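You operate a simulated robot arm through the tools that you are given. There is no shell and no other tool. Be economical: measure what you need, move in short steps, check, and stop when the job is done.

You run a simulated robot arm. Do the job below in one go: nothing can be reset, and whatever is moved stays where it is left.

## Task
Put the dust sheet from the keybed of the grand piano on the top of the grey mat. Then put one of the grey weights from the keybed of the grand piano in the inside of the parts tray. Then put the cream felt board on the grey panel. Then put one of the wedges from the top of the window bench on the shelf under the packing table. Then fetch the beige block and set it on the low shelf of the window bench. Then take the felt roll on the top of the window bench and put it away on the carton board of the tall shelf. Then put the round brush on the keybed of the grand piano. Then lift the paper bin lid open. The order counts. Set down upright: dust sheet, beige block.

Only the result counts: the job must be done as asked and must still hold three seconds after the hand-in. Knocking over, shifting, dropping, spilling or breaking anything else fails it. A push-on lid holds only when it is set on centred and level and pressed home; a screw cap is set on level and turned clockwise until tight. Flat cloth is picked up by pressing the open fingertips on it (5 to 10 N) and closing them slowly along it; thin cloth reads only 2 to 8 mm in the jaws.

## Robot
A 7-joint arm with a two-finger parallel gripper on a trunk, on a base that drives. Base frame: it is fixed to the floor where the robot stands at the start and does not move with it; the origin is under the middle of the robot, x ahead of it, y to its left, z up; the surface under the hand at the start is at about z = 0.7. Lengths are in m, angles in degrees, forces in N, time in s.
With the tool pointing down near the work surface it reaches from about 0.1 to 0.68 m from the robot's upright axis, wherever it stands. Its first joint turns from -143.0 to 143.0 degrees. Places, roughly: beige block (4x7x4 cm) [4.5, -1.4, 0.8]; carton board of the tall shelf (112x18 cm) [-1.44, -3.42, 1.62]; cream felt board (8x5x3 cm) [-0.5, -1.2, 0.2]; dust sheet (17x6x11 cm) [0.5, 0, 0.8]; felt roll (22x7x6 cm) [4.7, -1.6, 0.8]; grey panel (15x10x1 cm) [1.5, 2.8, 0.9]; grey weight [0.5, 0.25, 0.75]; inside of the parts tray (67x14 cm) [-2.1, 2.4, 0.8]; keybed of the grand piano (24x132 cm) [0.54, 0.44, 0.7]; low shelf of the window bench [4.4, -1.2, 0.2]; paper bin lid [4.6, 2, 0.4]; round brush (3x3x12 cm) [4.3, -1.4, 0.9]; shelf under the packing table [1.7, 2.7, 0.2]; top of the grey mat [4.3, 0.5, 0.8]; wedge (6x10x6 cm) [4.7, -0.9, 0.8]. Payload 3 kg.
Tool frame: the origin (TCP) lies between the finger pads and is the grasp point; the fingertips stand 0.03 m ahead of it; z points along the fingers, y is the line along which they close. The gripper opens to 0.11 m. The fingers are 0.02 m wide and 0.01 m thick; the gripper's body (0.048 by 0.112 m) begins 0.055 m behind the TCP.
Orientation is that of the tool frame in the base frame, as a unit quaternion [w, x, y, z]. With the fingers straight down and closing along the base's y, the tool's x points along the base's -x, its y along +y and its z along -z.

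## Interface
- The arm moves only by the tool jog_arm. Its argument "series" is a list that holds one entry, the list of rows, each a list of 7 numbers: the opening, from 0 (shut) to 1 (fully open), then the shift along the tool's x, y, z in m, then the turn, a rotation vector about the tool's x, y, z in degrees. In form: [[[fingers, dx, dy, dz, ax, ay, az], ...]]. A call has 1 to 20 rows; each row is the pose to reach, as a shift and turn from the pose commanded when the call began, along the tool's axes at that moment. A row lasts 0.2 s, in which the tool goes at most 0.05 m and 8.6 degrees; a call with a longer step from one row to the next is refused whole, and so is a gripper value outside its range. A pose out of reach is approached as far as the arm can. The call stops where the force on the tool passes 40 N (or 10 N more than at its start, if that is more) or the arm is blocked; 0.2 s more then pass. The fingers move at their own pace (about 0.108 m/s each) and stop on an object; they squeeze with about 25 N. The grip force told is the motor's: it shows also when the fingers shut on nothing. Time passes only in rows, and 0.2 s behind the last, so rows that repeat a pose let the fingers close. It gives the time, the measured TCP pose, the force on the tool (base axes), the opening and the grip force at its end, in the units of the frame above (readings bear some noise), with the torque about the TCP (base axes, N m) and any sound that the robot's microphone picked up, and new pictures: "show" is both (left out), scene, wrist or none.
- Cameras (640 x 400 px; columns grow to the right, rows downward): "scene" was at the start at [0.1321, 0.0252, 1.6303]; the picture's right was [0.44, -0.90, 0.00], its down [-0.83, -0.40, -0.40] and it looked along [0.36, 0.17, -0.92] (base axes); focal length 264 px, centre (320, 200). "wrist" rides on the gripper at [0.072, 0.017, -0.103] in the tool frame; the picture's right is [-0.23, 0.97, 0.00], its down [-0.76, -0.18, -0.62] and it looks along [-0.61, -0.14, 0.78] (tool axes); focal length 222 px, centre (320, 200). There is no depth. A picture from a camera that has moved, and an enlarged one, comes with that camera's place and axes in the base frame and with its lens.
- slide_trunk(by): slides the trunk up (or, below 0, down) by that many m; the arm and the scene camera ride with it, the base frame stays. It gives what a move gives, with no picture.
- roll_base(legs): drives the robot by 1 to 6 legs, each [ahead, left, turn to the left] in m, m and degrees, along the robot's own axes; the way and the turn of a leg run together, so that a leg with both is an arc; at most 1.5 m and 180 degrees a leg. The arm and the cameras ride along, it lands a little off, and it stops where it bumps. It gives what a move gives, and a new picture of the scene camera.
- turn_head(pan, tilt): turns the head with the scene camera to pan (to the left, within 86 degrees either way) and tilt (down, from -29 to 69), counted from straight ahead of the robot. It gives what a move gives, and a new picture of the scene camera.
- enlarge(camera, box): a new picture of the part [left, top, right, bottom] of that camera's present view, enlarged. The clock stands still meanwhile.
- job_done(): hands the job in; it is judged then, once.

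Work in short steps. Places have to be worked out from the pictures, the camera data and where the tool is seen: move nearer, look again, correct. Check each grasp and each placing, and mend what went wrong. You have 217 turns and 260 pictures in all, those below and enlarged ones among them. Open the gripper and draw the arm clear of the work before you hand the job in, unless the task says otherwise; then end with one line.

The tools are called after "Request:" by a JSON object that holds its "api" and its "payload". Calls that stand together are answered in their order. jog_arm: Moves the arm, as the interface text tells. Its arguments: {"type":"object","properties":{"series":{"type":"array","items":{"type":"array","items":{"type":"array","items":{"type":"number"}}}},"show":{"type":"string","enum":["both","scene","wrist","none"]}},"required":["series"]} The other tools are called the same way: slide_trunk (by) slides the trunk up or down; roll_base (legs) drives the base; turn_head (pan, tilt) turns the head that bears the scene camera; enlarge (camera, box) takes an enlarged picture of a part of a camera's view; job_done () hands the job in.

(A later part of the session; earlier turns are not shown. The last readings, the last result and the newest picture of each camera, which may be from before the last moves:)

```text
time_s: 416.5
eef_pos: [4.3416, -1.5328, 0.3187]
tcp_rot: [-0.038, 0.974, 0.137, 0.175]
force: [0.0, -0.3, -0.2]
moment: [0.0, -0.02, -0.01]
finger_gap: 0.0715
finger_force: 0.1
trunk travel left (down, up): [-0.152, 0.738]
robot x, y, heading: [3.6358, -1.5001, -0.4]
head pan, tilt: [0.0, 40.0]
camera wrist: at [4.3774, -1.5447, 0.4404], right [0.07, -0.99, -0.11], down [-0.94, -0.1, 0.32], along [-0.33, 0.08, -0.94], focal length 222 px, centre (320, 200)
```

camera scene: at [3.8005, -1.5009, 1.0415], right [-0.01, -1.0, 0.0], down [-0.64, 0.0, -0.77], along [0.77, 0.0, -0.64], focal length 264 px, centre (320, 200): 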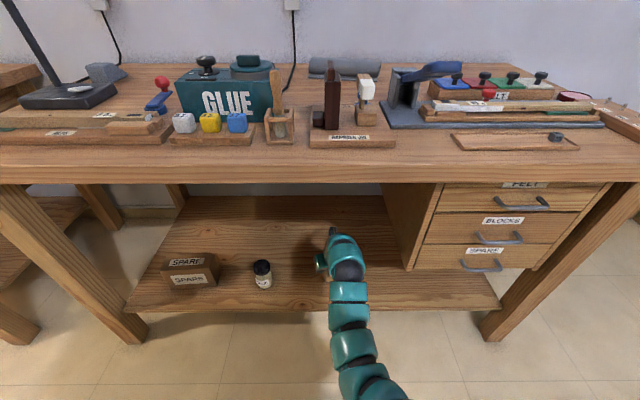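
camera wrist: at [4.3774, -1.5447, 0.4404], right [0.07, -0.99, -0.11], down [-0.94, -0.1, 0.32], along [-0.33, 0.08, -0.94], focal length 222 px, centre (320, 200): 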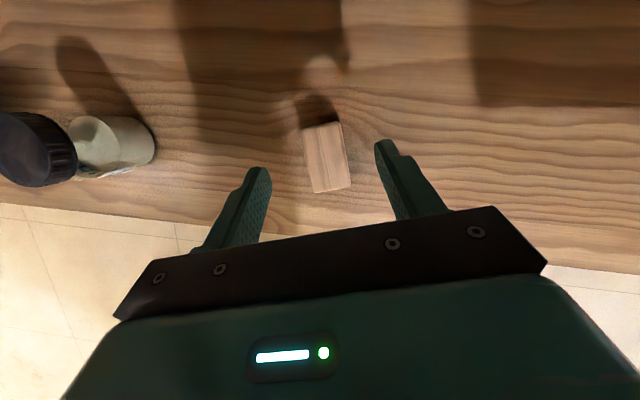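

The beige block stands on the low shelf, so step 5 is done. I back out, raise the trunk, and reorient the tool for the felt roll with the fingers closing across its axis.

Request:
{"api": "roll_base", "payload": {"legs": [[-0.35, 0, 0]]}}

Request:
{"api": "slide_trunk", "payload": {"by": 0.4}}

Request:
{"api": "slide_trunk", "payload": {"by": 0.32}}

Request:
{"api": "jog_arm", "payload": {"series": [[[0.8, 0, 0, 0, 0, 0, -8.5], [0.8, 0, 0, 0, 0, 0, -17], [0.8, 0, 0, 0, 0, 0, -25.5], [0.8, 0, 0, 0, 0, 0, -34], [0.8, 0, 0, 0, 0, 0, -42.5], [0.8, 0, 0, 0, 0, 0, -51], [0.8, 0, 0, 0, 0, 0, -59.5], [0.8, 0, 0, 0, 0, 0, -68]]], "show": "none"}}

```text
time_s: 418.8
eef_pos: [3.9889, -1.5317, 0.3185]
tcp_rot: [-0.04, 0.974, 0.138, 0.175]
force: [-0.2, 0.4, -0.2]
moment: [-0.01, -0.01, 0.0]
finger_gap: 0.0715
finger_force: 0.0
trunk travel left (down, up): [-0.152, 0.738]
robot x, y, heading: [3.2811, -1.4983, 0.1]
head pan, tilt: [0.0, 40.0]
camera scene: at [3.447, -1.4991, 1.0415], right [0.0, -1.0, 0.0], down [-0.64, 0.0, -0.77], along [0.77, 0.0, -0.64], focal length 264 px, centre (320, 200)
```

scene: 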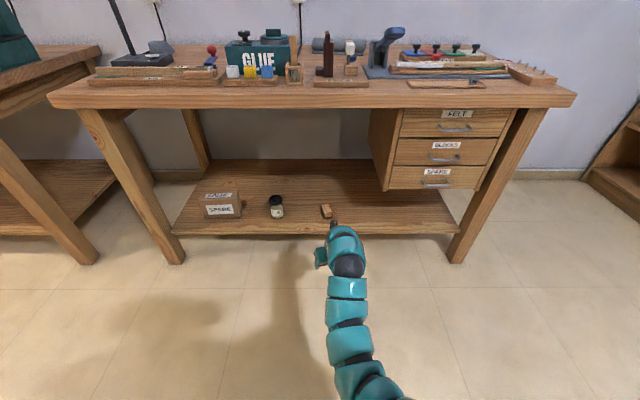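

```text
time_s: 422.7
eef_pos: [3.9881, -1.5316, 0.7182]
tcp_rot: [-0.04, 0.974, 0.139, 0.175]
force: [-1.1, -0.6, 0.1]
moment: [0.0, -0.02, 0.01]
finger_gap: 0.0715
finger_force: 0.0
trunk travel left (down, up): [-0.552, 0.338]
robot x, y, heading: [3.2802, -1.4987, -0.4]
head pan, tilt: [0.0, 40.0]
```

```text
time_s: 425.8
eef_pos: [3.9889, -1.5323, 1.039]
tcp_rot: [-0.039, 0.974, 0.139, 0.175]
force: [-0.3, 0.0, 0.2]
moment: [0.02, 0.01, 0.01]
finger_gap: 0.0716
finger_force: 0.0
trunk travel left (down, up): [-0.872, 0.018]
robot x, y, heading: [3.2816, -1.4981, -0.2]
head pan, tilt: [0.0, 40.0]
```

```text
time_s: 427.6
eef_pos: [3.9879, -1.5316, 1.0382]
tcp_rot: [0.065, 0.729, 0.661, 0.166]
force: [-0.2, -0.2, -0.3]
moment: [-0.01, -0.02, 0.03]
finger_gap: 0.0884
finger_force: 0.1
trunk travel left (down, up): [-0.872, 0.018]
robot x, y, heading: [3.2816, -1.4986, -0.1]
head pan, tilt: [0.0, 40.0]
```

Request:
{"api": "jog_arm", "payload": {"series": [[[0.8, 0, 0, 0, -5.6, -3.8, 0.8], [0.8, 0, 0, 0, -11.3, -7.6, 1.6], [0.8, 0, 0, 0, -16.9, -11.3, 2.4], [0.8, 0, 0, 0, -16.9, -11.3, 2.4]]]}}

```text
time_s: 428.6
eef_pos: [3.9892, -1.5333, 1.039]
tcp_rot: [0.234, 0.739, 0.603, 0.191]
force: [0.1, 0.0, 0.5]
moment: [-0.01, 0.01, 0.0]
finger_gap: 0.088
finger_force: 0.0
trunk travel left (down, up): [-0.872, 0.018]
robot x, y, heading: [3.2823, -1.4993, -0.4]
head pan, tilt: [0.0, 40.0]
camera scene: at [3.4474, -1.4996, 1.7614], right [0.0, -1.0, 0.0], down [-0.64, 0.0, -0.77], along [0.77, 0.0, -0.64], focal length 264 px, centre (320, 200)
camera wrist: at [3.9582, -1.4512, 1.1329], right [0.74, -0.38, 0.56], down [-0.65, -0.65, 0.41], along [0.2, -0.66, -0.72], focal length 222 px, centre (320, 200)
```

scene: 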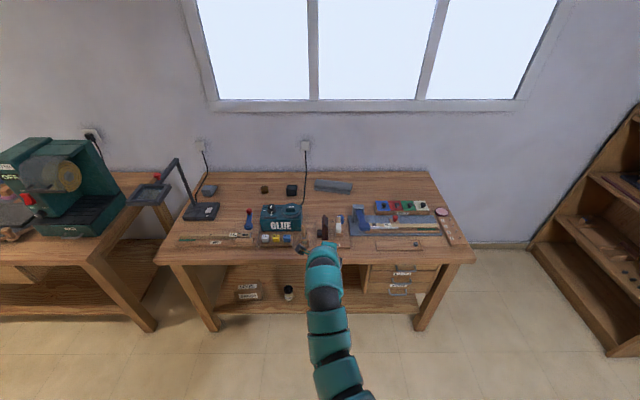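
wrist: 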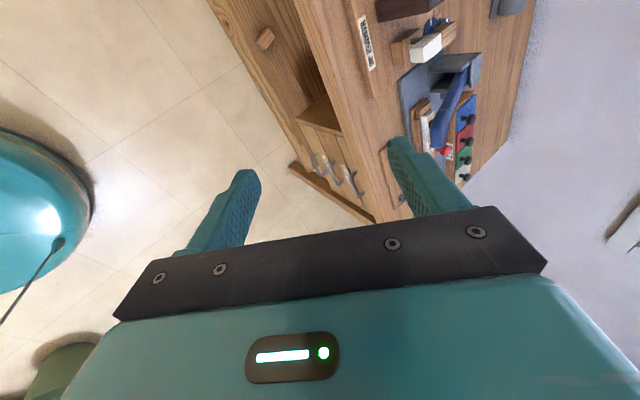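

Orientation reached. I drive up to the bench with the hand high.

Request:
{"api": "roll_base", "payload": {"legs": [[0.55, -0.03, 0.3]]}}

Request:
{"api": "jog_arm", "payload": {"series": [[[0.8, 0, 0, 0, 0, 0, 0]]], "show": "wrist"}}

```text
time_s: 431.8
eef_pos: [4.5328, -1.5476, 1.0393]
tcp_rot: [0.232, 0.734, 0.609, 0.193]
force: [0.2, -0.9, -0.9]
moment: [0.0, 0.01, 0.03]
finger_gap: 0.0879
finger_force: 0.1
trunk travel left (down, up): [-0.872, 0.018]
robot x, y, heading: [3.8277, -1.5252, 0.5]
head pan, tilt: [0.0, 40.0]
camera scene: at [3.9915, -1.5238, 1.7614], right [0.01, -1.0, 0.0], down [-0.64, -0.01, -0.77], along [0.77, 0.01, -0.64], focal length 264 px, centre (320, 200)
```

scene: 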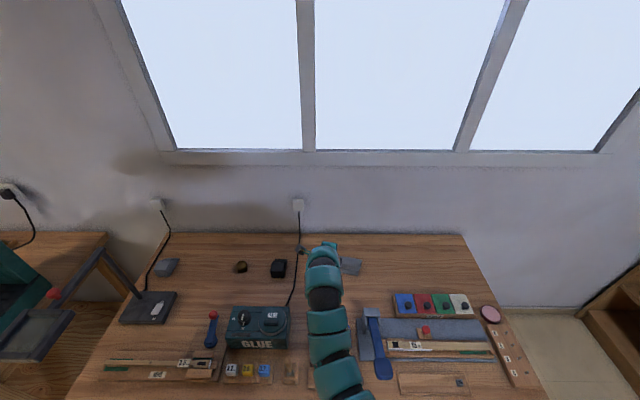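

```text
time_s: 432.2
eef_pos: [4.5328, -1.5483, 1.0394]
tcp_rot: [0.231, 0.734, 0.608, 0.193]
force: [0.0, 0.0, -0.5]
moment: [0.01, 0.02, -0.01]
finger_gap: 0.0881
finger_force: 0.0
trunk travel left (down, up): [-0.872, 0.018]
robot x, y, heading: [3.8244, -1.5253, 0.6]
head pan, tilt: [0.0, 40.0]
camera wrist: at [4.501, -1.4675, 1.1331], right [0.74, -0.37, 0.56], down [-0.64, -0.66, 0.41], along [0.21, -0.66, -0.72], focal length 222 px, centre (320, 200)
```

wrist: 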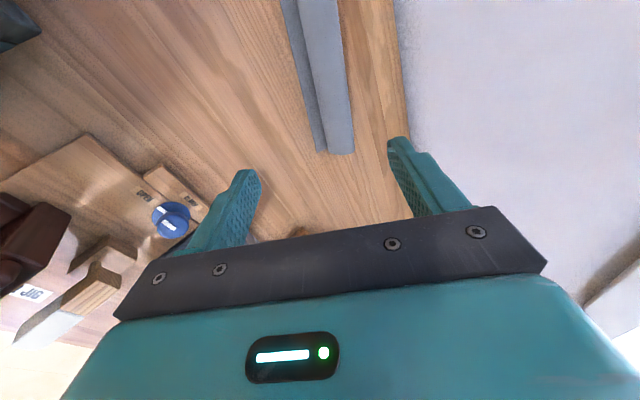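

The roll's right end is at (4.670, -1.663) and its axis is about 17° off y. I extend the hand towards it at height to test the reach.

Request:
{"api": "jog_arm", "payload": {"series": [[[0.8, -0.01, 0.032, 0.022, 0, 0, 0], [0.8, -0.02, 0.064, 0.045, 0, 0, 0], [0.8, -0.029, 0.096, 0.067, 0, 0, 0], [0.8, -0.029, 0.096, 0.067, 0, 0, 0]]], "show": "none"}}

Request:
{"api": "slide_trunk", "payload": {"by": -0.1}}

Request:
{"api": "jog_arm", "payload": {"series": [[[0.8, 0, 0, 0, 0, 0, 0]]]}}

```text
time_s: 433.2
eef_pos: [4.6415, -1.5953, 1.0393]
tcp_rot: [0.23, 0.734, 0.609, 0.192]
force: [-0.2, -0.1, -0.4]
moment: [0.02, 0.02, -0.02]
finger_gap: 0.0878
finger_force: 0.0
trunk travel left (down, up): [-0.872, 0.018]
robot x, y, heading: [3.8268, -1.5275, 0.6]
head pan, tilt: [0.0, 40.0]
```

```text
time_s: 434.5
eef_pos: [4.6432, -1.5947, 0.9386]
tcp_rot: [0.232, 0.734, 0.609, 0.191]
force: [-0.8, 0.0, 0.7]
moment: [-0.01, 0.02, 0.04]
finger_gap: 0.0881
finger_force: 0.1
trunk travel left (down, up): [-0.772, 0.118]
robot x, y, heading: [3.827, -1.5245, 0.5]
head pan, tilt: [0.0, 40.0]
```

```text
time_s: 434.9
eef_pos: [4.6424, -1.5958, 0.9395]
tcp_rot: [0.232, 0.734, 0.609, 0.192]
force: [0.4, 0.7, -0.8]
moment: [0.04, -0.01, 0.03]
finger_gap: 0.0879
finger_force: 0.0
trunk travel left (down, up): [-0.772, 0.118]
robot x, y, heading: [3.8296, -1.5251, 0.8]
head pan, tilt: [0.0, 40.0]
camera scene: at [3.9907, -1.5238, 1.6615], right [0.01, -1.0, 0.0], down [-0.64, -0.01, -0.77], along [0.77, 0.01, -0.64], focal length 264 px, centre (320, 200)
camera wrist: at [4.611, -1.5155, 1.0323], right [0.74, -0.37, 0.56], down [-0.64, -0.66, 0.41], along [0.21, -0.66, -0.72], focal length 222 px, centre (320, 200)
```

scene: 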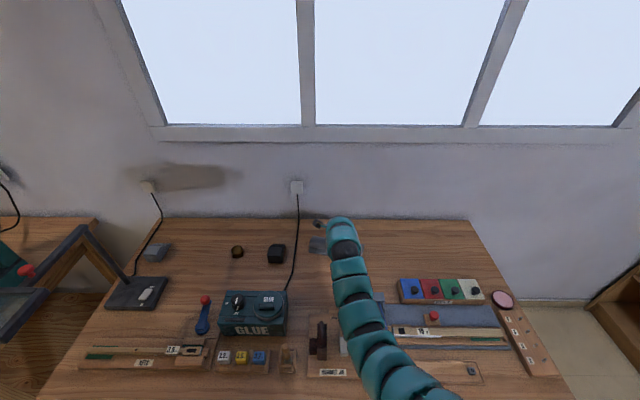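
wrist: 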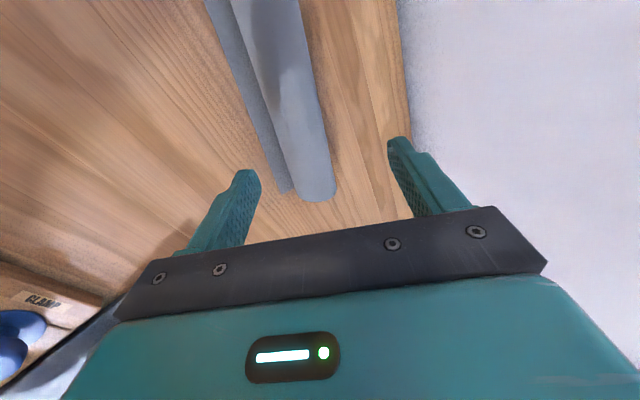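

Reach is fine. I line up so the final approach runs along the tool axis, descend most of it, and check.

Request:
{"api": "jog_arm", "payload": {"series": [[[0.85, 0.002, -0.0227, -0.016, 0, 0, 0], [0.85, 0.002, -0.0227, 0.015, 0, 0, 0], [0.85, 0.002, -0.0227, 0.045, 0, 0, 0], [0.85, 0.002, -0.0227, 0.055, 0, 0, 0], [0.85, 0.002, -0.0227, 0.055, 0, 0, 0]]], "show": "wrist"}}

```text
time_s: 436.1
eef_pos: [4.6559, -1.5953, 0.8812]
tcp_rot: [0.231, 0.735, 0.608, 0.193]
force: [0.7, -0.4, 0.3]
moment: [0.0, 0.01, 0.01]
finger_gap: 0.0935
finger_force: 0.1
trunk travel left (down, up): [-0.772, 0.118]
robot x, y, heading: [3.823, -1.5265, 0.6]
head pan, tilt: [0.0, 40.0]
camera wrist: at [4.6241, -1.5158, 0.9752], right [0.74, -0.37, 0.56], down [-0.64, -0.66, 0.41], along [0.22, -0.66, -0.72], focal length 222 px, centre (320, 200)
```

wrist: 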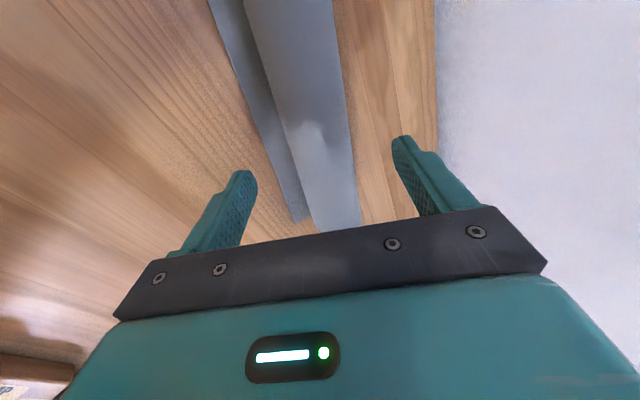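

Request:
{"api": "jog_arm", "payload": {"series": [[[0.8, 0, 0, 0.012, 0, 0, 0], [0.78, 0, 0, 0.022, 0, 0, 0], [0.78, 0, 0, 0.026, 0, 0, 0], [0.78, 0, 0, 0.026, 0, 0, 0]]], "show": "wrist"}}

```text
time_s: 437.1
eef_pos: [4.671, -1.599, 0.8595]
tcp_rot: [0.232, 0.735, 0.608, 0.192]
force: [0.8, 0.2, 0.3]
moment: [-0.02, -0.02, -0.01]
finger_gap: 0.0861
finger_force: 0.1
trunk travel left (down, up): [-0.772, 0.118]
robot x, y, heading: [3.8253, -1.5239, 0.9]
head pan, tilt: [0.0, 40.0]
camera wrist: at [4.6395, -1.519, 0.9537], right [0.74, -0.37, 0.56], down [-0.64, -0.66, 0.41], along [0.21, -0.66, -0.72], focal length 222 px, centre (320, 200)
```

wrist: 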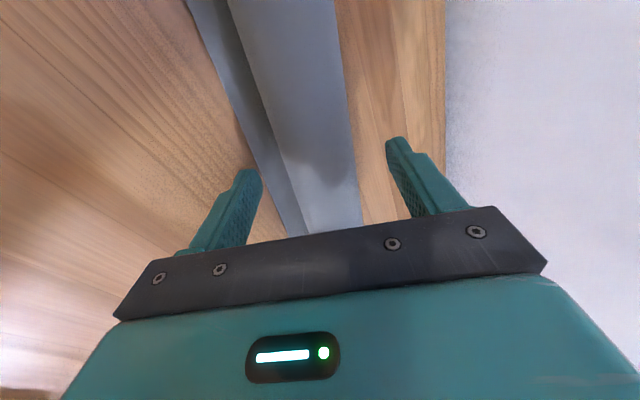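

Request:
{"api": "jog_arm", "payload": {"series": [[[0.75, 0, 0, 0.003, 0, 0, 0], [0.75, 0, 0, 0.005, 0, 0, 0], [0.6, 0, 0, 0.005, 0, 0, 0], [0.4, 0, 0, 0.005, 0, 0, 0], [0.2, 0, 0, 0.005, 0, 0, 0], [0, 0, 0, 0.005, 0, 0, 0], [0, 0, 0, 0.005, 0, 0, 0]]], "show": "wrist"}}

```text
time_s: 438.7
eef_pos: [4.6748, -1.6002, 0.855]
tcp_rot: [0.232, 0.734, 0.609, 0.191]
force: [-0.4, -0.3, -0.7]
moment: [-0.01, 0.02, 0.02]
finger_gap: 0.0567
finger_force: 24.9
trunk travel left (down, up): [-0.772, 0.118]
robot x, y, heading: [3.8256, -1.523, 0.6]
head pan, tilt: [0.0, 40.0]
camera wrist: at [4.642, -1.5197, 0.949], right [0.74, -0.37, 0.56], down [-0.63, -0.66, 0.41], along [0.21, -0.66, -0.72], focal length 222 px, centre (320, 200)
```

wrist: 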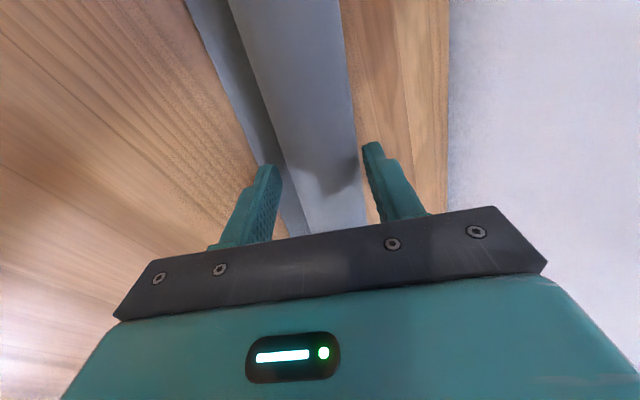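

Closed on 57 mm. I lift with the trunk and check that it holds.

Request:
{"api": "slide_trunk", "payload": {"by": 0.11}}

Request:
{"api": "jog_arm", "payload": {"series": [[[0, 0, 0, 0, 0, 0, 0]]]}}

```text
time_s: 440.1
eef_pos: [4.6748, -1.5998, 0.9657]
tcp_rot: [0.231, 0.733, 0.61, 0.192]
force: [-0.5, 0.0, -1.8]
moment: [-0.03, 0.03, -0.01]
finger_gap: 0.0565
finger_force: 24.9
trunk travel left (down, up): [-0.882, 0.008]
robot x, y, heading: [3.8258, -1.5259, 0.7]
head pan, tilt: [0.0, 40.0]
```

```text
time_s: 440.5
eef_pos: [4.6739, -1.599, 0.9657]
tcp_rot: [0.231, 0.734, 0.609, 0.192]
force: [0.5, 0.2, -1.3]
moment: [-0.06, 0.05, 0.01]
finger_gap: 0.0566
finger_force: 24.6
trunk travel left (down, up): [-0.882, 0.008]
robot x, y, heading: [3.8255, -1.5218, 0.9]
head pan, tilt: [0.0, 40.0]
camera scene: at [3.9911, -1.5239, 1.7714], right [0.01, -1.0, 0.0], down [-0.64, -0.01, -0.77], along [0.77, 0.01, -0.64], focal length 264 px, centre (320, 200)
camera wrist: at [4.6421, -1.5197, 1.0591], right [0.74, -0.37, 0.56], down [-0.63, -0.66, 0.41], along [0.21, -0.66, -0.72], focal length 222 px, centre (320, 200)
```

scene: 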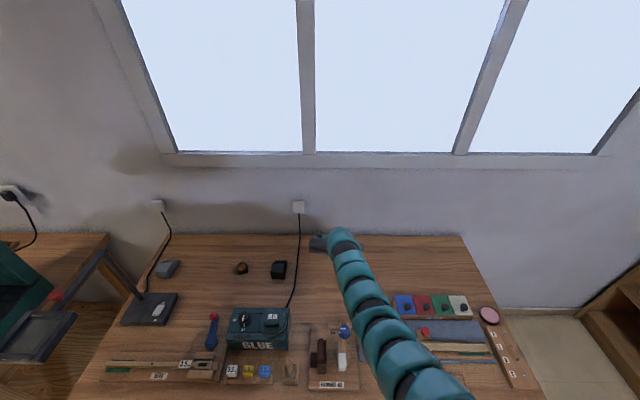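
wrist: 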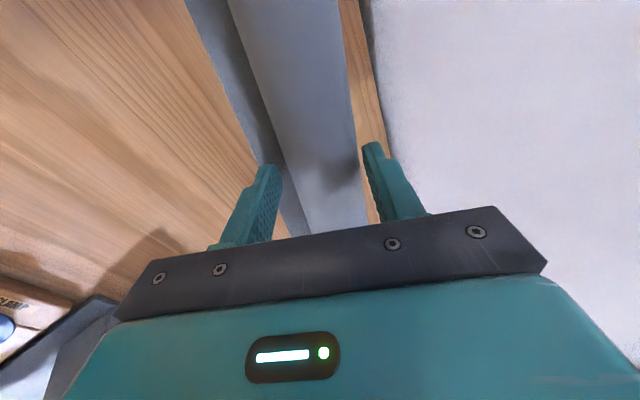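

The roll is held. I raise the hand, back off, retract the arm and drive towards the tall shelf.

Request:
{"api": "jog_arm", "payload": {"series": [[[0, 0, 0.023, -0.033, 0, 0, 0], [0, 0, 0.046, -0.066, 0, 0, 0], [0, 0, 0.069, -0.098, 0, 0, 0]]], "show": "none"}}

Request:
{"api": "roll_base", "payload": {"legs": [[-0.5, 0, 0]]}}

Request:
{"api": "jog_arm", "payload": {"series": [[[0, -0.004, -0.034, -0.024, 0, 0, 0], [0, -0.008, -0.068, -0.048, 0, 0, 0], [0, -0.012, -0.102, -0.072, 0, 0, 0], [0, -0.016, -0.136, -0.096, 0, 0, 0], [0, -0.018, -0.16, -0.113, 0, 0, 0]]]}}

Request:
{"api": "roll_base", "payload": {"legs": [[0, 0.75, -0.7], [-1.5, 0, 0], [-1.4, 0, 0]]}}

```text
time_s: 441.3
eef_pos: [4.672, -1.5988, 1.0846]
tcp_rot: [0.231, 0.734, 0.609, 0.193]
force: [-0.3, 0.3, -1.7]
moment: [-0.03, -0.01, -0.01]
finger_gap: 0.0564
finger_force: 24.7
trunk travel left (down, up): [-0.882, 0.008]
robot x, y, heading: [3.827, -1.5246, 0.7]
head pan, tilt: [0.0, 40.0]
```

```text
time_s: 444.3
eef_pos: [4.1686, -1.606, 1.0844]
tcp_rot: [0.231, 0.733, 0.61, 0.192]
force: [-1.2, -1.0, -1.3]
moment: [-0.04, 0.05, -0.01]
finger_gap: 0.0566
finger_force: 24.5
trunk travel left (down, up): [-0.882, 0.008]
robot x, y, heading: [3.322, -1.534, 0.7]
head pan, tilt: [0.0, 40.0]
camera scene: at [3.4868, -1.5303, 1.7715], right [0.01, -1.0, 0.0], down [-0.64, -0.01, -0.77], along [0.77, 0.01, -0.64], focal length 264 px, centre (320, 200)
```

scene: 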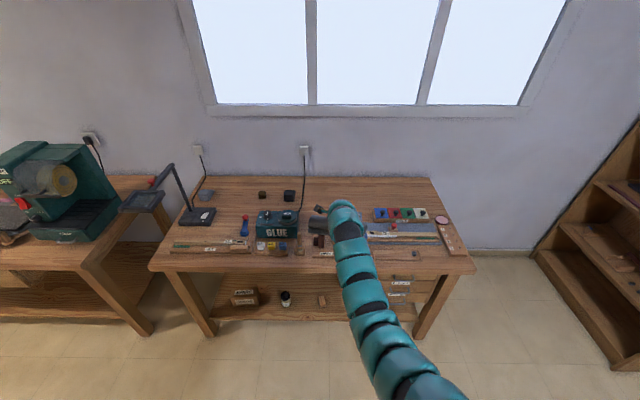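

```text
time_s: 445.5
eef_pos: [3.9748, -1.5862, 1.084]
tcp_rot: [0.231, 0.734, 0.609, 0.192]
force: [-0.2, -0.7, -1.3]
moment: [-0.06, 0.06, 0.0]
finger_gap: 0.0566
finger_force: 24.8
trunk travel left (down, up): [-0.882, 0.008]
robot x, y, heading: [3.3204, -1.5319, 1.0]
head pan, tilt: [0.0, 40.0]
camera scene: at [3.4867, -1.5302, 1.7715], right [0.01, -1.0, 0.0], down [-0.64, -0.01, -0.77], along [0.77, 0.01, -0.64], focal length 264 px, centre (320, 200)
camera wrist: at [3.9419, -1.5068, 1.1784], right [0.74, -0.37, 0.56], down [-0.63, -0.66, 0.41], along [0.22, -0.66, -0.72], focal length 222 px, centre (320, 200)
```

scene: 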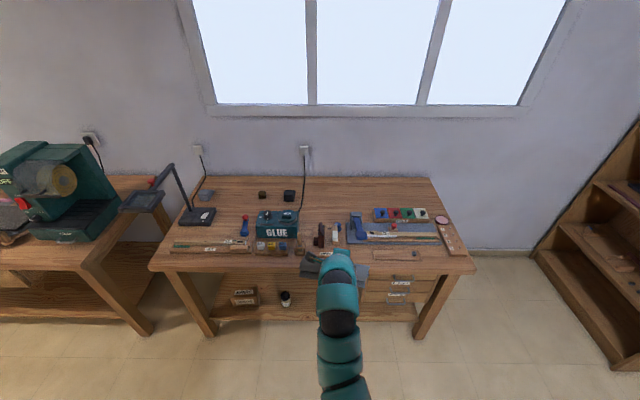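
wrist: 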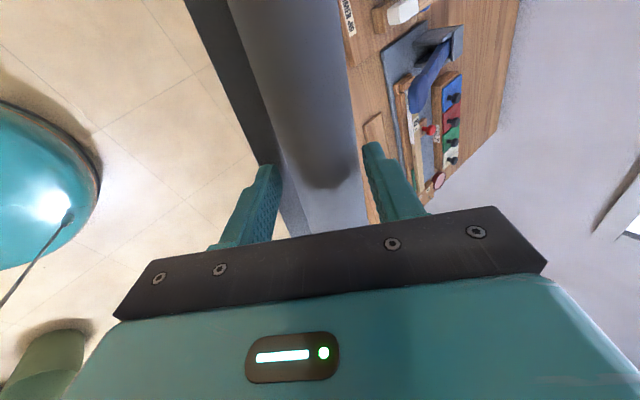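

```text
time_s: 463.3
eef_pos: [1.0379, -0.8085, 1.0849]
tcp_rot: [0.232, 0.74, 0.602, 0.189]
force: [-0.5, -0.3, -1.8]
moment: [-0.03, 0.02, -0.02]
finger_gap: 0.0561
finger_force: 25.1
trunk travel left (down, up): [-0.882, 0.008]
robot x, y, heading: [0.3902, -0.7401, -0.3]
head pan, tilt: [0.0, 40.0]
camera scene: at [0.5523, -0.743, 1.7715], right [-0.01, -1.0, 0.0], down [-0.64, 0.0, -0.77], along [0.77, 0.0, -0.64], focal length 264 px, centre (320, 200)
```

scene: 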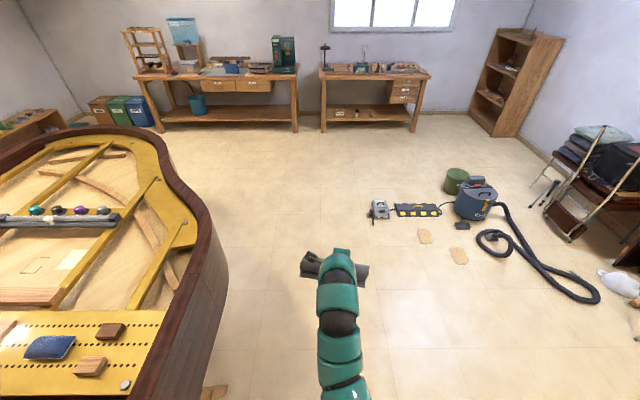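

Request:
{"api": "roll_base", "payload": {"legs": [[0, 0, -90], [1.4, 0, 0]]}}

Request:
{"api": "turn_head", "payload": {"pan": -45, "tilt": 15}}

```text
time_s: 474.1
eef_pos: [0.3326, -2.8072, 1.0843]
tcp_rot: [0.3, 0.949, -0.091, -0.028]
force: [0.7, 0.1, -1.6]
moment: [0.05, 0.02, 0.03]
finger_gap: 0.0559
finger_force: 25.4
trunk travel left (down, up): [-0.882, 0.008]
robot x, y, heading: [0.3936, -2.1554, -89.8]
head pan, tilt: [0.0, 40.0]
camera scene: at [0.3936, -2.3208, 1.7714], right [-1.0, -0.01, 0.0], down [0.0, 0.64, -0.77], along [0.0, -0.77, -0.64], focal length 264 px, centre (320, 200)
```

scene: 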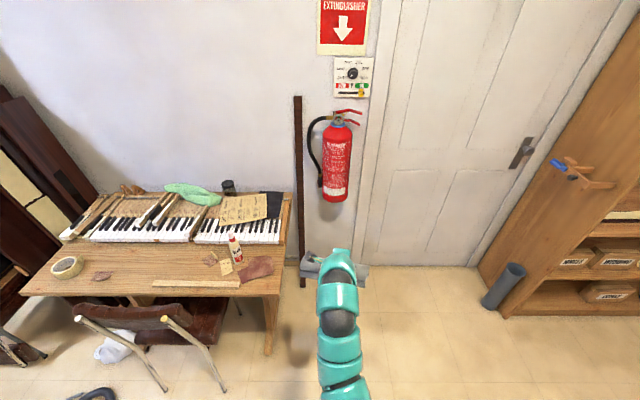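

```text
time_s: 475.2
eef_pos: [0.3331, -2.8069, 1.085]
tcp_rot: [0.299, 0.949, -0.091, -0.029]
force: [0.8, 0.5, -2.8]
moment: [0.03, 0.03, -0.02]
finger_gap: 0.0554
finger_force: 25.0
trunk travel left (down, up): [-0.882, 0.008]
robot x, y, heading: [0.3923, -2.1532, -89.4]
head pan, tilt: [-45.0, 15.0]
camera scene: at [0.3275, -2.3019, 1.811], right [-0.71, 0.7, 0.0], down [0.18, 0.18, -0.97], along [-0.68, -0.69, -0.26], focal length 264 px, centre (320, 200)
```

scene: 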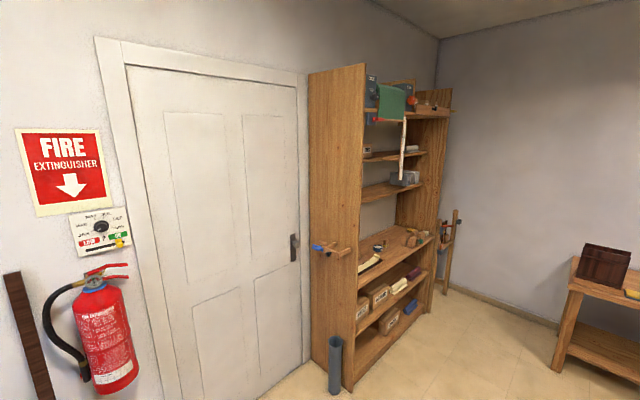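

Request:
{"api": "roll_base", "payload": {"legs": [[0, -1.5, 0], [0, -0.3, 0]]}}

Request:
{"api": "turn_head", "payload": {"pan": 0, "tilt": 10}}

```text
time_s: 484.2
eef_pos: [-1.429, -2.83, 1.0847]
tcp_rot: [0.3, 0.95, -0.087, -0.026]
force: [-1.4, -0.1, -2.1]
moment: [0.0, 0.04, -0.01]
finger_gap: 0.0556
finger_force: 25.3
trunk travel left (down, up): [-0.882, 0.008]
robot x, y, heading: [-1.3759, -2.1772, -89.1]
head pan, tilt: [-45.0, 15.0]
camera scene: at [-1.4421, -2.3258, 1.811], right [-0.72, 0.69, 0.0], down [0.18, 0.19, -0.97], along [-0.67, -0.69, -0.26], focal length 264 px, centre (320, 200)
```

scene: 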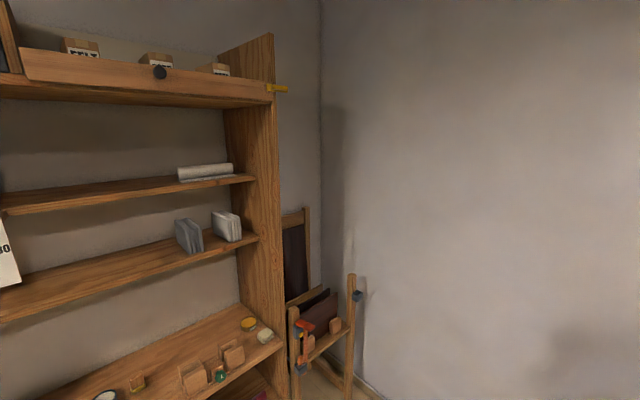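

```text
time_s: 485.3
eef_pos: [-1.4289, -2.8296, 1.0837]
tcp_rot: [0.299, 0.95, -0.086, -0.027]
force: [-0.6, -0.7, -1.5]
moment: [0.04, 0.03, -0.03]
finger_gap: 0.0559
finger_force: 25.0
trunk travel left (down, up): [-0.882, 0.008]
robot x, y, heading: [-1.378, -2.1777, -89.1]
head pan, tilt: [0.0, 10.0]
camera scene: at [-1.3743, -2.3516, 1.8191], right [-1.0, -0.02, 0.0], down [0.0, 0.17, -0.98], along [0.02, -0.98, -0.17], focal length 264 px, centre (320, 200)
```

scene: 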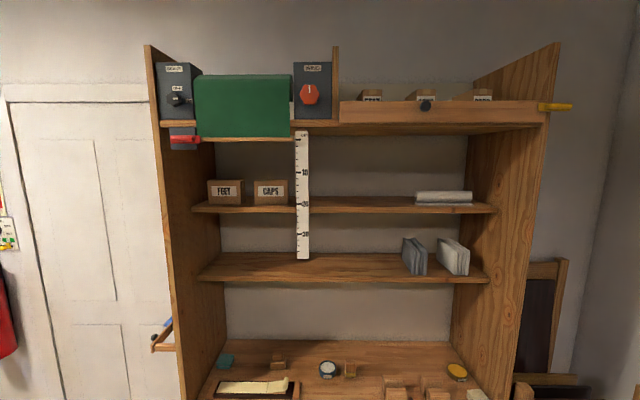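

The carton board (with the FELT and CAPS cartons) is at z≈1.63, with a free stretch at x≈-1.34…-1.75. I raise the arm in free space to about z 1.7, pitching shallower and squaring the yaw.

Request:
{"api": "jog_arm", "payload": {"series": [[[0, 0, 0.0265, -0.0378, -1, 0.44, -0.63], [0, 0, 0.053, -0.0756, -2, 0.88, -1.26], [0, 0, 0.0795, -0.1134, -3, 1.3, -1.9], [0, 0, 0.106, -0.1512, -4, 1.75, -2.5], [0, 0, 0.1325, -0.189, -5, 2.2, -3.15], [0, 0, 0.159, -0.2268, -6, 2.6, -3.8], [0, 0, 0.1855, -0.2646, -7, 3.1, -4.4], [0, 0, 0.212, -0.3024, -8, 3.5, -5], [0, 0, 0.2385, -0.3402, -9, 4, -5.7], [0, 0, 0.265, -0.378, -10, 4.4, -6.3], [0, 0, 0.2915, -0.4158, -11, 4.8, -6.9], [0, 0, 0.318, -0.4536, -12, 5.3, -7.6], [0, 0, 0.355, -0.505, -13, 5.7, -8.2]]]}}

```text
refused: row 13 steps farther than a row can; nothing moved
```

Request:
{"api": "jog_arm", "payload": {"series": [[[0, 0, 0.0265, -0.0378, -1, 0.44, -0.63], [0, 0, 0.053, -0.0756, -2, 0.88, -1.26], [0, 0, 0.0795, -0.1134, -3, 1.3, -1.9], [0, 0, 0.106, -0.1512, -4, 1.75, -2.5], [0, 0, 0.1325, -0.189, -5, 2.2, -3.15], [0, 0, 0.159, -0.2268, -6, 2.6, -3.8], [0, 0, 0.1855, -0.2646, -7, 3.1, -4.4], [0, 0, 0.212, -0.3024, -8, 3.5, -5], [0, 0, 0.2385, -0.3402, -9, 4, -5.7], [0, 0, 0.265, -0.378, -10, 4.4, -6.3], [0, 0, 0.2915, -0.4158, -11, 4.8, -6.9], [0, 0, 0.318, -0.4536, -12, 5.3, -7.6], [0, 0, 0.344, -0.492, -13, 5.7, -8.2], [0, 0, 0.367, -0.525, -13, 5.7, -8.2]]]}}

```text
time_s: 488.3
eef_pos: [-1.4489, -2.764, 1.5501]
tcp_rot: [0.432, 0.9, -0.008, -0.052]
force: [0.3, 2.2, -1.0]
moment: [-0.03, 0.05, 0.01]
finger_gap: 0.0556
finger_force: 24.7
out of reach, approached as far as the arm can: row 9, 10, 11, 12, 13, 14
trunk travel left (down, up): [-0.882, 0.008]
robot x, y, heading: [-1.3746, -2.176, -88.8]
head pan, tilt: [0.0, 10.0]
camera scene: at [-1.372, -2.3453, 1.82], right [-1.0, -0.02, 0.0], down [0.0, 0.17, -0.99], along [0.02, -0.99, -0.17], focal length 264 px, centre (320, 200)
camera wrist: at [-1.3657, -2.6991, 1.6207], right [-0.2, -0.6, 0.78], down [-0.7, 0.64, 0.31], along [-0.69, -0.48, -0.54], focal length 222 px, centre (320, 200)
```

scene: 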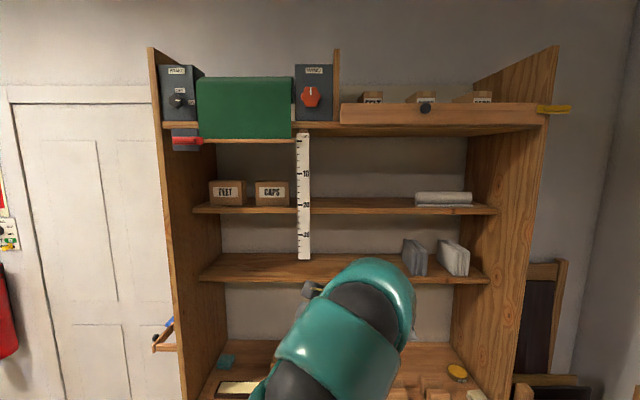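
wrist: 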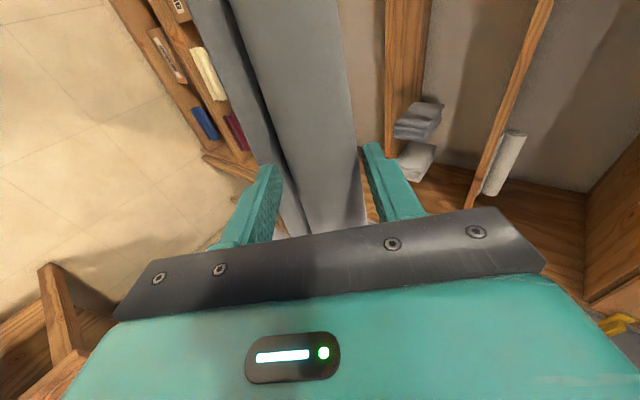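

The height limit depends on the wrist: standing closer with a shallower pitch (~28°) should reach. I draw the hand back and up in free space to test.

Request:
{"api": "jog_arm", "payload": {"series": [[[0, -0.001, 0.0065, -0.037, -1.8, 0.9, 0.4], [0, -0.002, 0.013, -0.075, -3.6, 1.8, 0.8], [0, -0.002, 0.0195, -0.112, -5.4, 2.7, 1.2], [0, -0.003, 0.026, -0.15, -7.2, 3.6, 1.6], [0, -0.004, 0.0325, -0.187, -9, 4.6, 2], [0, -0.004, 0.039, -0.224, -10.7, 5.5, 2.3], [0, -0.004, 0.039, -0.224, -10.7, 5.5, 2.3]]]}}

```text
time_s: 490.1
eef_pos: [-1.4432, -2.6369, 1.7205]
tcp_rot: [0.568, 0.823, -0.008, -0.019]
force: [0.4, -0.1, -1.2]
moment: [0.06, 0.0, 0.06]
finger_gap: 0.0555
finger_force: 24.9
out of reach, approached as far as the arm can: row 1, 2, 3, 4, 5, 6, 7
trunk travel left (down, up): [-0.882, 0.008]
robot x, y, heading: [-1.3768, -2.174, -89.0]
head pan, tilt: [0.0, 10.0]
stopped in row 7: the arm was blocked; the commanded pose is now the measured one
camera scene: at [-1.3774, -2.3517, 1.8191], right [-1.0, -0.02, 0.0], down [0.0, 0.17, -0.98], along [0.02, -0.98, -0.17], focal length 264 px, centre (320, 200)
camera wrist: at [-1.3681, -2.5481, 1.7717], right [-0.22, -0.34, 0.92], down [-0.74, 0.67, 0.07], along [-0.64, -0.66, -0.4], focal length 222 px, centre (320, 200)
```

scene: 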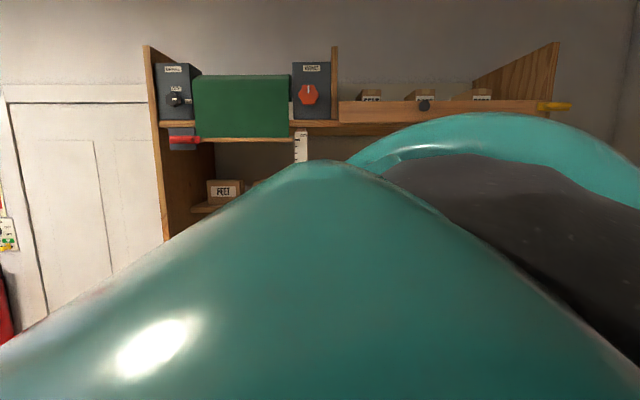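
wrist: 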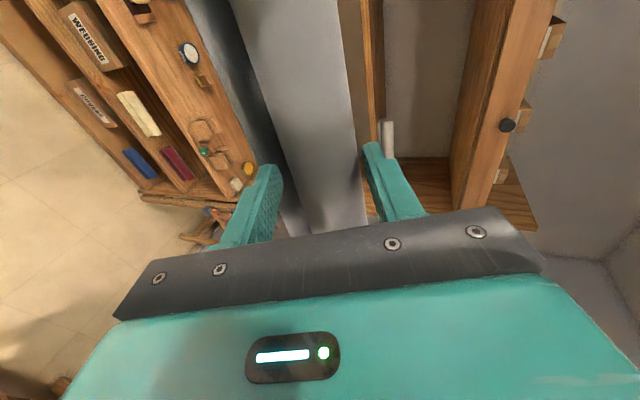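

TCP reaches z 1.72 at a 21° pitch, with the arm touching the head. I nudge the arm forward off the head, shift right 0.135, and drive partway in.

Request:
{"api": "jog_arm", "payload": {"series": [[[0, 0, 0.002, 0.01, 0, 0, 0], [0, 0, 0.004, 0.02, 0, 0, 0]]], "show": "none"}}

Request:
{"api": "roll_base", "payload": {"legs": [[0, -0.135, 0], [0.5, 0, 0]]}}

Request:
{"api": "jog_arm", "payload": {"series": [[[0, 0, 0, 0, 0, 0, 0]]], "show": "wrist"}}

```text
time_s: 490.7
eef_pos: [-1.4451, -2.6594, 1.7187]
tcp_rot: [0.569, 0.822, -0.009, -0.016]
force: [0.1, 0.0, -0.9]
moment: [0.07, 0.03, 0.04]
finger_gap: 0.0557
finger_force: 25.0
trunk travel left (down, up): [-0.882, 0.008]
robot x, y, heading: [-1.3766, -2.1781, -89.2]
head pan, tilt: [0.0, 10.0]
```

```text
time_s: 494.6
eef_pos: [-1.573, -3.1613, 1.7185]
tcp_rot: [0.568, 0.822, -0.012, -0.022]
force: [0.5, 0.4, -1.9]
moment: [0.05, 0.02, -0.06]
finger_gap: 0.0555
finger_force: 24.7
trunk travel left (down, up): [-0.882, 0.008]
robot x, y, heading: [-1.5071, -2.678, -89.5]
head pan, tilt: [0.0, 10.0]
camera scene: at [-1.5027, -2.8555, 1.8191], right [-1.0, -0.01, 0.0], down [0.0, 0.17, -0.98], along [0.01, -0.98, -0.17], focal length 264 px, centre (320, 200)
```

scene: 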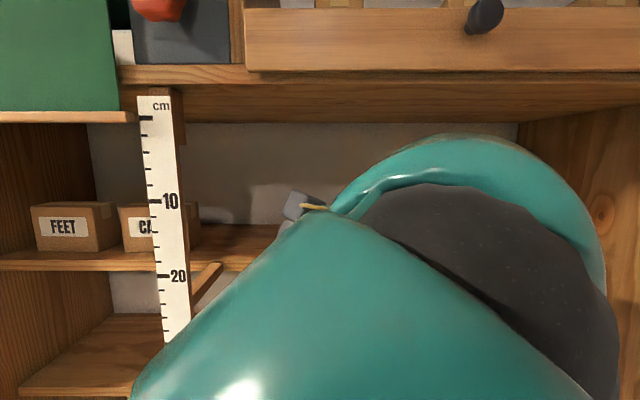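

```text
time_s: 494.9
eef_pos: [-1.5735, -3.1604, 1.7187]
tcp_rot: [0.569, 0.822, -0.012, -0.021]
force: [0.4, -0.7, -1.5]
moment: [0.07, 0.04, 0.02]
finger_gap: 0.0556
finger_force: 25.2
trunk travel left (down, up): [-0.882, 0.008]
robot x, y, heading: [-1.5006, -2.6859, -89.5]
head pan, tilt: [0.0, 10.0]
camera wrist: at [-1.4969, -3.0725, 1.7689], right [-0.22, -0.33, 0.92], down [-0.73, 0.68, 0.07], along [-0.65, -0.65, -0.39], focal length 222 px, centre (320, 200)
```

wrist: 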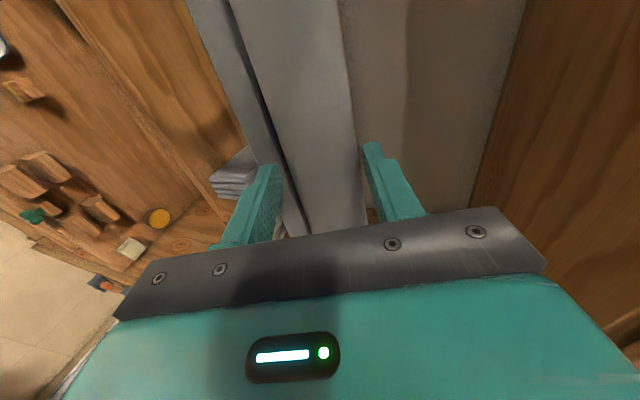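

Request:
{"api": "roll_base", "payload": {"legs": [[0.2, 0, 0]]}}

Request:
{"api": "jog_arm", "payload": {"series": [[[0, 0, 0, 0, 0, 0, 0]]], "show": "wrist"}}

```text
time_s: 496.5
eef_pos: [-1.569, -3.3575, 1.7173]
tcp_rot: [0.568, 0.823, -0.011, -0.021]
force: [0.0, -0.2, -2.4]
moment: [0.08, 0.03, -0.01]
finger_gap: 0.0555
finger_force: 25.0
trunk travel left (down, up): [-0.882, 0.008]
robot x, y, heading: [-1.4998, -2.877, -89.5]
head pan, tilt: [0.0, 10.0]
camera scene: at [-1.5003, -3.0518, 1.819], right [-1.0, -0.01, 0.0], down [0.0, 0.17, -0.98], along [0.01, -0.98, -0.17], focal length 264 px, centre (320, 200)
```

scene: 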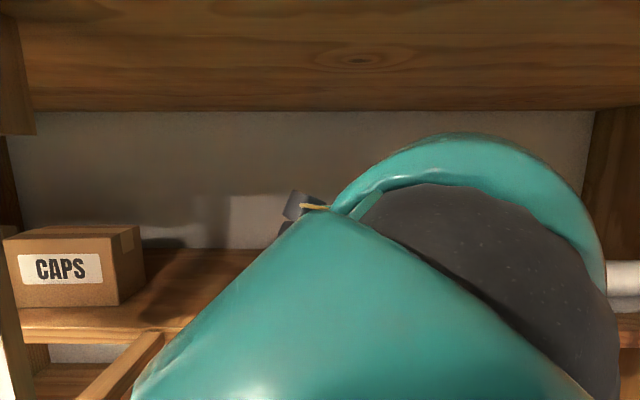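

```text
time_s: 496.9
eef_pos: [-1.5697, -3.3559, 1.7181]
tcp_rot: [0.569, 0.822, -0.011, -0.021]
force: [-0.1, 0.0, -1.3]
moment: [0.06, 0.01, 0.02]
finger_gap: 0.0557
finger_force: 24.6
trunk travel left (down, up): [-0.882, 0.008]
robot x, y, heading: [-1.5018, -2.8774, -89.5]
head pan, tilt: [0.0, 10.0]
camera wrist: at [-1.494, -3.268, 1.769], right [-0.22, -0.33, 0.92], down [-0.73, 0.68, 0.07], along [-0.64, -0.66, -0.39], focal length 222 px, centre (320, 200)
```

wrist: 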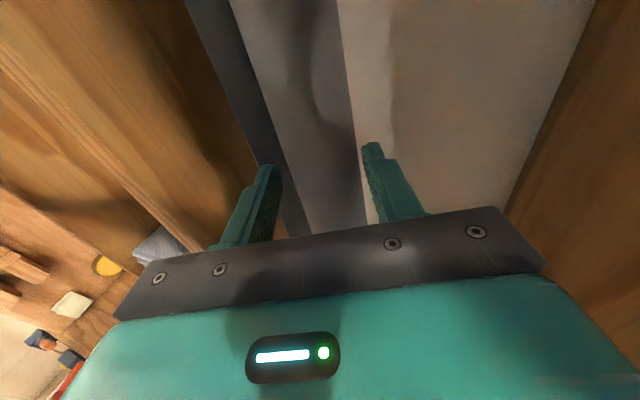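

The roll is over the board. I go a little further in and lower gently until the flap touches.

Request:
{"api": "jog_arm", "payload": {"series": [[[0, 0, -0.001, 0.014, 0, 0, 0], [0, 0, -0.002, 0.0277, 0, 0, 0], [0, 0, -0.002, 0.0277, 0, 0, 0]]], "show": "none"}}

Request:
{"api": "jog_arm", "payload": {"series": [[[0, 0, -0.004, 0.0015, 0, 0, 0], [0, 0, -0.008, 0.003, 0, 0, 0], [0, 0, -0.008, 0.003, 0, 0, 0]]], "show": "wrist"}}

```text
time_s: 497.7
eef_pos: [-1.571, -3.3756, 1.7128]
tcp_rot: [0.568, 0.822, -0.012, -0.021]
force: [0.2, -0.5, -1.3]
moment: [0.04, 0.02, 0.03]
finger_gap: 0.0558
finger_force: 25.0
out of reach, approached as far as the arm can: row 2, 3
trunk travel left (down, up): [-0.882, 0.008]
robot x, y, heading: [-1.5022, -2.8783, -89.4]
head pan, tilt: [0.0, 10.0]
```

```text
time_s: 498.5
eef_pos: [-1.5704, -3.3746, 1.7135]
tcp_rot: [0.569, 0.822, -0.011, -0.021]
force: [-0.2, -0.2, -1.6]
moment: [0.05, 0.01, 0.05]
finger_gap: 0.0558
finger_force: 25.6
out of reach, approached as far as the arm can: row 1, 2, 3
trunk travel left (down, up): [-0.882, 0.008]
robot x, y, heading: [-1.502, -2.8787, -89.2]
head pan, tilt: [0.0, 10.0]
camera wrist: at [-1.4943, -3.2873, 1.7631], right [-0.22, -0.34, 0.92], down [-0.73, 0.68, 0.07], along [-0.64, -0.66, -0.4], focal length 222 px, centre (320, 200)
```

wrist: 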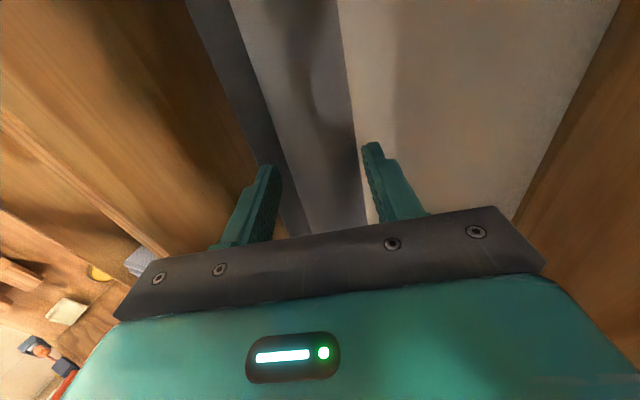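

I use the base and trunk for the last bits: ahead 1.5 cm, then trunk down.

Request:
{"api": "roll_base", "payload": {"legs": [[0.015, 0, 0]]}}

Request:
{"api": "slide_trunk", "payload": {"by": -0.014}}

Request:
{"api": "slide_trunk", "payload": {"by": -0.008}}

```text
time_s: 499.3
eef_pos: [-1.5711, -3.3887, 1.7133]
tcp_rot: [0.567, 0.823, -0.011, -0.021]
force: [0.1, -0.2, -1.2]
moment: [0.07, 0.04, 0.0]
finger_gap: 0.0556
finger_force: 25.5
trunk travel left (down, up): [-0.882, 0.008]
robot x, y, heading: [-1.5, -2.8919, -89.4]
head pan, tilt: [0.0, 10.0]
camera scene: at [-1.5001, -3.0647, 1.8193], right [-1.0, -0.01, 0.0], down [0.0, 0.17, -0.98], along [0.01, -0.98, -0.17], focal length 264 px, centre (320, 200)
```

scene: 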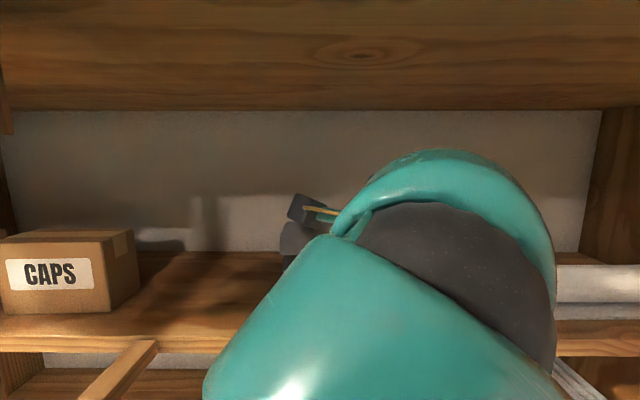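

```text
time_s: 499.9
eef_pos: [-1.5716, -3.3917, 1.6992]
tcp_rot: [0.568, 0.823, -0.011, -0.021]
force: [0.4, -0.3, -1.5]
moment: [0.08, 0.05, 0.04]
finger_gap: 0.0558
finger_force: 25.2
trunk travel left (down, up): [-0.868, 0.022]
robot x, y, heading: [-1.5019, -2.89, -89.6]
head pan, tilt: [0.0, 10.0]
```

```text
time_s: 500.5
eef_pos: [-1.5714, -3.3903, 1.6916]
tcp_rot: [0.569, 0.822, -0.011, -0.022]
force: [0.4, -0.3, -1.6]
moment: [0.04, 0.03, 0.0]
finger_gap: 0.0555
finger_force: 24.8
trunk travel left (down, up): [-0.86, 0.03]
robot x, y, heading: [-1.5025, -2.8903, -89.2]
head pan, tilt: [0.0, 10.0]
```

Request:
{"api": "slide_trunk", "payload": {"by": -0.007}}

Request:
{"api": "slide_trunk", "payload": {"by": -0.006}}

Request:
{"api": "enlarge", "payload": {"camera": "scene", "box": [180, 170, 420, 320]}}

```text
time_s: 501.1
eef_pos: [-1.5718, -3.3909, 1.6842]
tcp_rot: [0.567, 0.823, -0.01, -0.021]
force: [-0.3, 0.8, -2.3]
moment: [0.07, 0.03, 0.04]
finger_gap: 0.0556
finger_force: 25.1
trunk travel left (down, up): [-0.853, 0.037]
robot x, y, heading: [-1.503, -2.8939, -89.4]
head pan, tilt: [0.0, 10.0]
```

```text
time_s: 501.6
eef_pos: [-1.5712, -3.3912, 1.6766]
tcp_rot: [0.569, 0.822, -0.012, -0.021]
force: [0.1, -0.9, -0.1]
moment: [-0.01, -0.13, -0.04]
finger_gap: 0.0558
finger_force: 25.0
trunk travel left (down, up): [-0.847, 0.043]
robot x, y, heading: [-1.5027, -2.893, -89.5]
head pan, tilt: [0.0, 10.0]
```

```text
2.67 times, centred on (300, 245) of scene
camera zoom: at [-1.5001, -3.0656, 1.7841], right [-1.0, -0.01, 0.0], down [0.0, 0.17, -0.98], along [0.01, -0.98, -0.17], focal length 705 px, centre (373, 80)
```

zoom: 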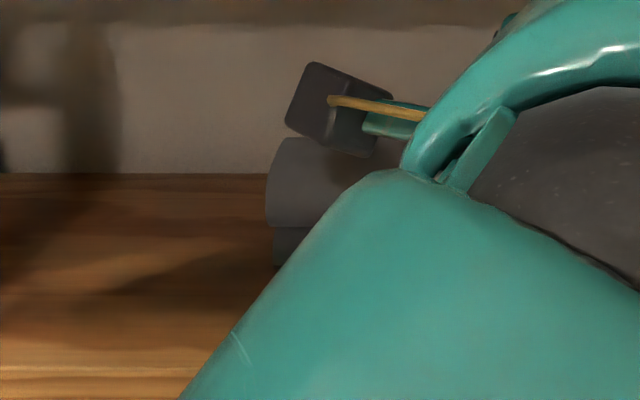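

Light contact at TCP z 1.677. I open slightly and withdraw straight back along the tool axis.

Request:
{"api": "jog_arm", "payload": {"series": [[[0.56, 0, 0, 0, 0, 0, 0], [0.64, 0, 0, 0, 0, 0, 0], [0.64, 0, 0, 0, 0, 0, 0], [0.64, 0, 0, 0, 0, 0, 0]]], "show": "wrist"}}

```text
time_s: 502.6
eef_pos: [-1.5715, -3.3907, 1.6786]
tcp_rot: [0.568, 0.822, -0.011, -0.022]
force: [-0.4, -1.5, 6.6]
moment: [-0.16, -0.05, 0.0]
finger_gap: 0.0667
finger_force: 0.1
trunk travel left (down, up): [-0.847, 0.043]
robot x, y, heading: [-1.5019, -2.8925, -89.4]
head pan, tilt: [0.0, 10.0]
camera wrist: at [-1.4942, -3.3019, 1.7283], right [-0.22, -0.34, 0.92], down [-0.73, 0.68, 0.07], along [-0.64, -0.66, -0.4], focal length 222 px, centre (320, 200)
```

wrist: 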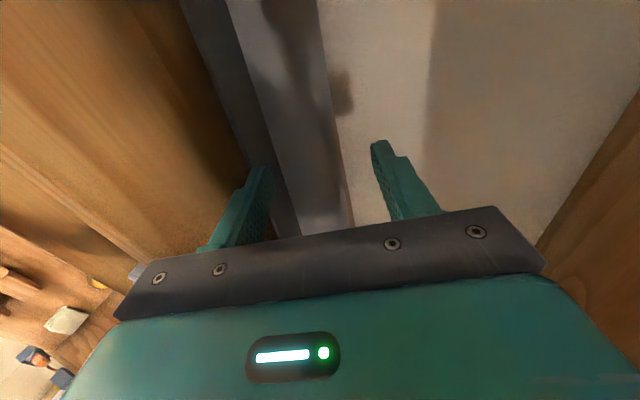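

Request:
{"api": "jog_arm", "payload": {"series": [[[0.64, 0, 0.001, -0.007, 0, 0, 0], [0.64, 0, 0.002, -0.015, 0, 0, 0], [0.64, 0, 0.003, -0.022, 0, 0, 0], [0.64, 0, 0.004, -0.03, 0, 0, 0]]], "show": "wrist"}}

```text
time_s: 503.6
eef_pos: [-1.5671, -3.3639, 1.6899]
tcp_rot: [0.569, 0.822, -0.012, -0.023]
force: [-0.1, -0.3, -0.4]
moment: [-0.02, -0.04, -0.01]
finger_gap: 0.0705
finger_force: 0.0
trunk travel left (down, up): [-0.847, 0.043]
robot x, y, heading: [-1.5002, -2.894, -89.3]
head pan, tilt: [0.0, 10.0]
camera wrist: at [-1.4905, -3.2758, 1.7393], right [-0.22, -0.33, 0.92], down [-0.73, 0.68, 0.07], along [-0.65, -0.65, -0.39], focal length 222 px, centre (320, 200)
```

wrist: 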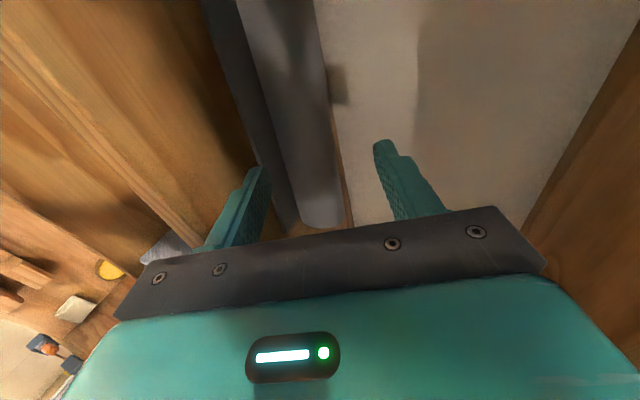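

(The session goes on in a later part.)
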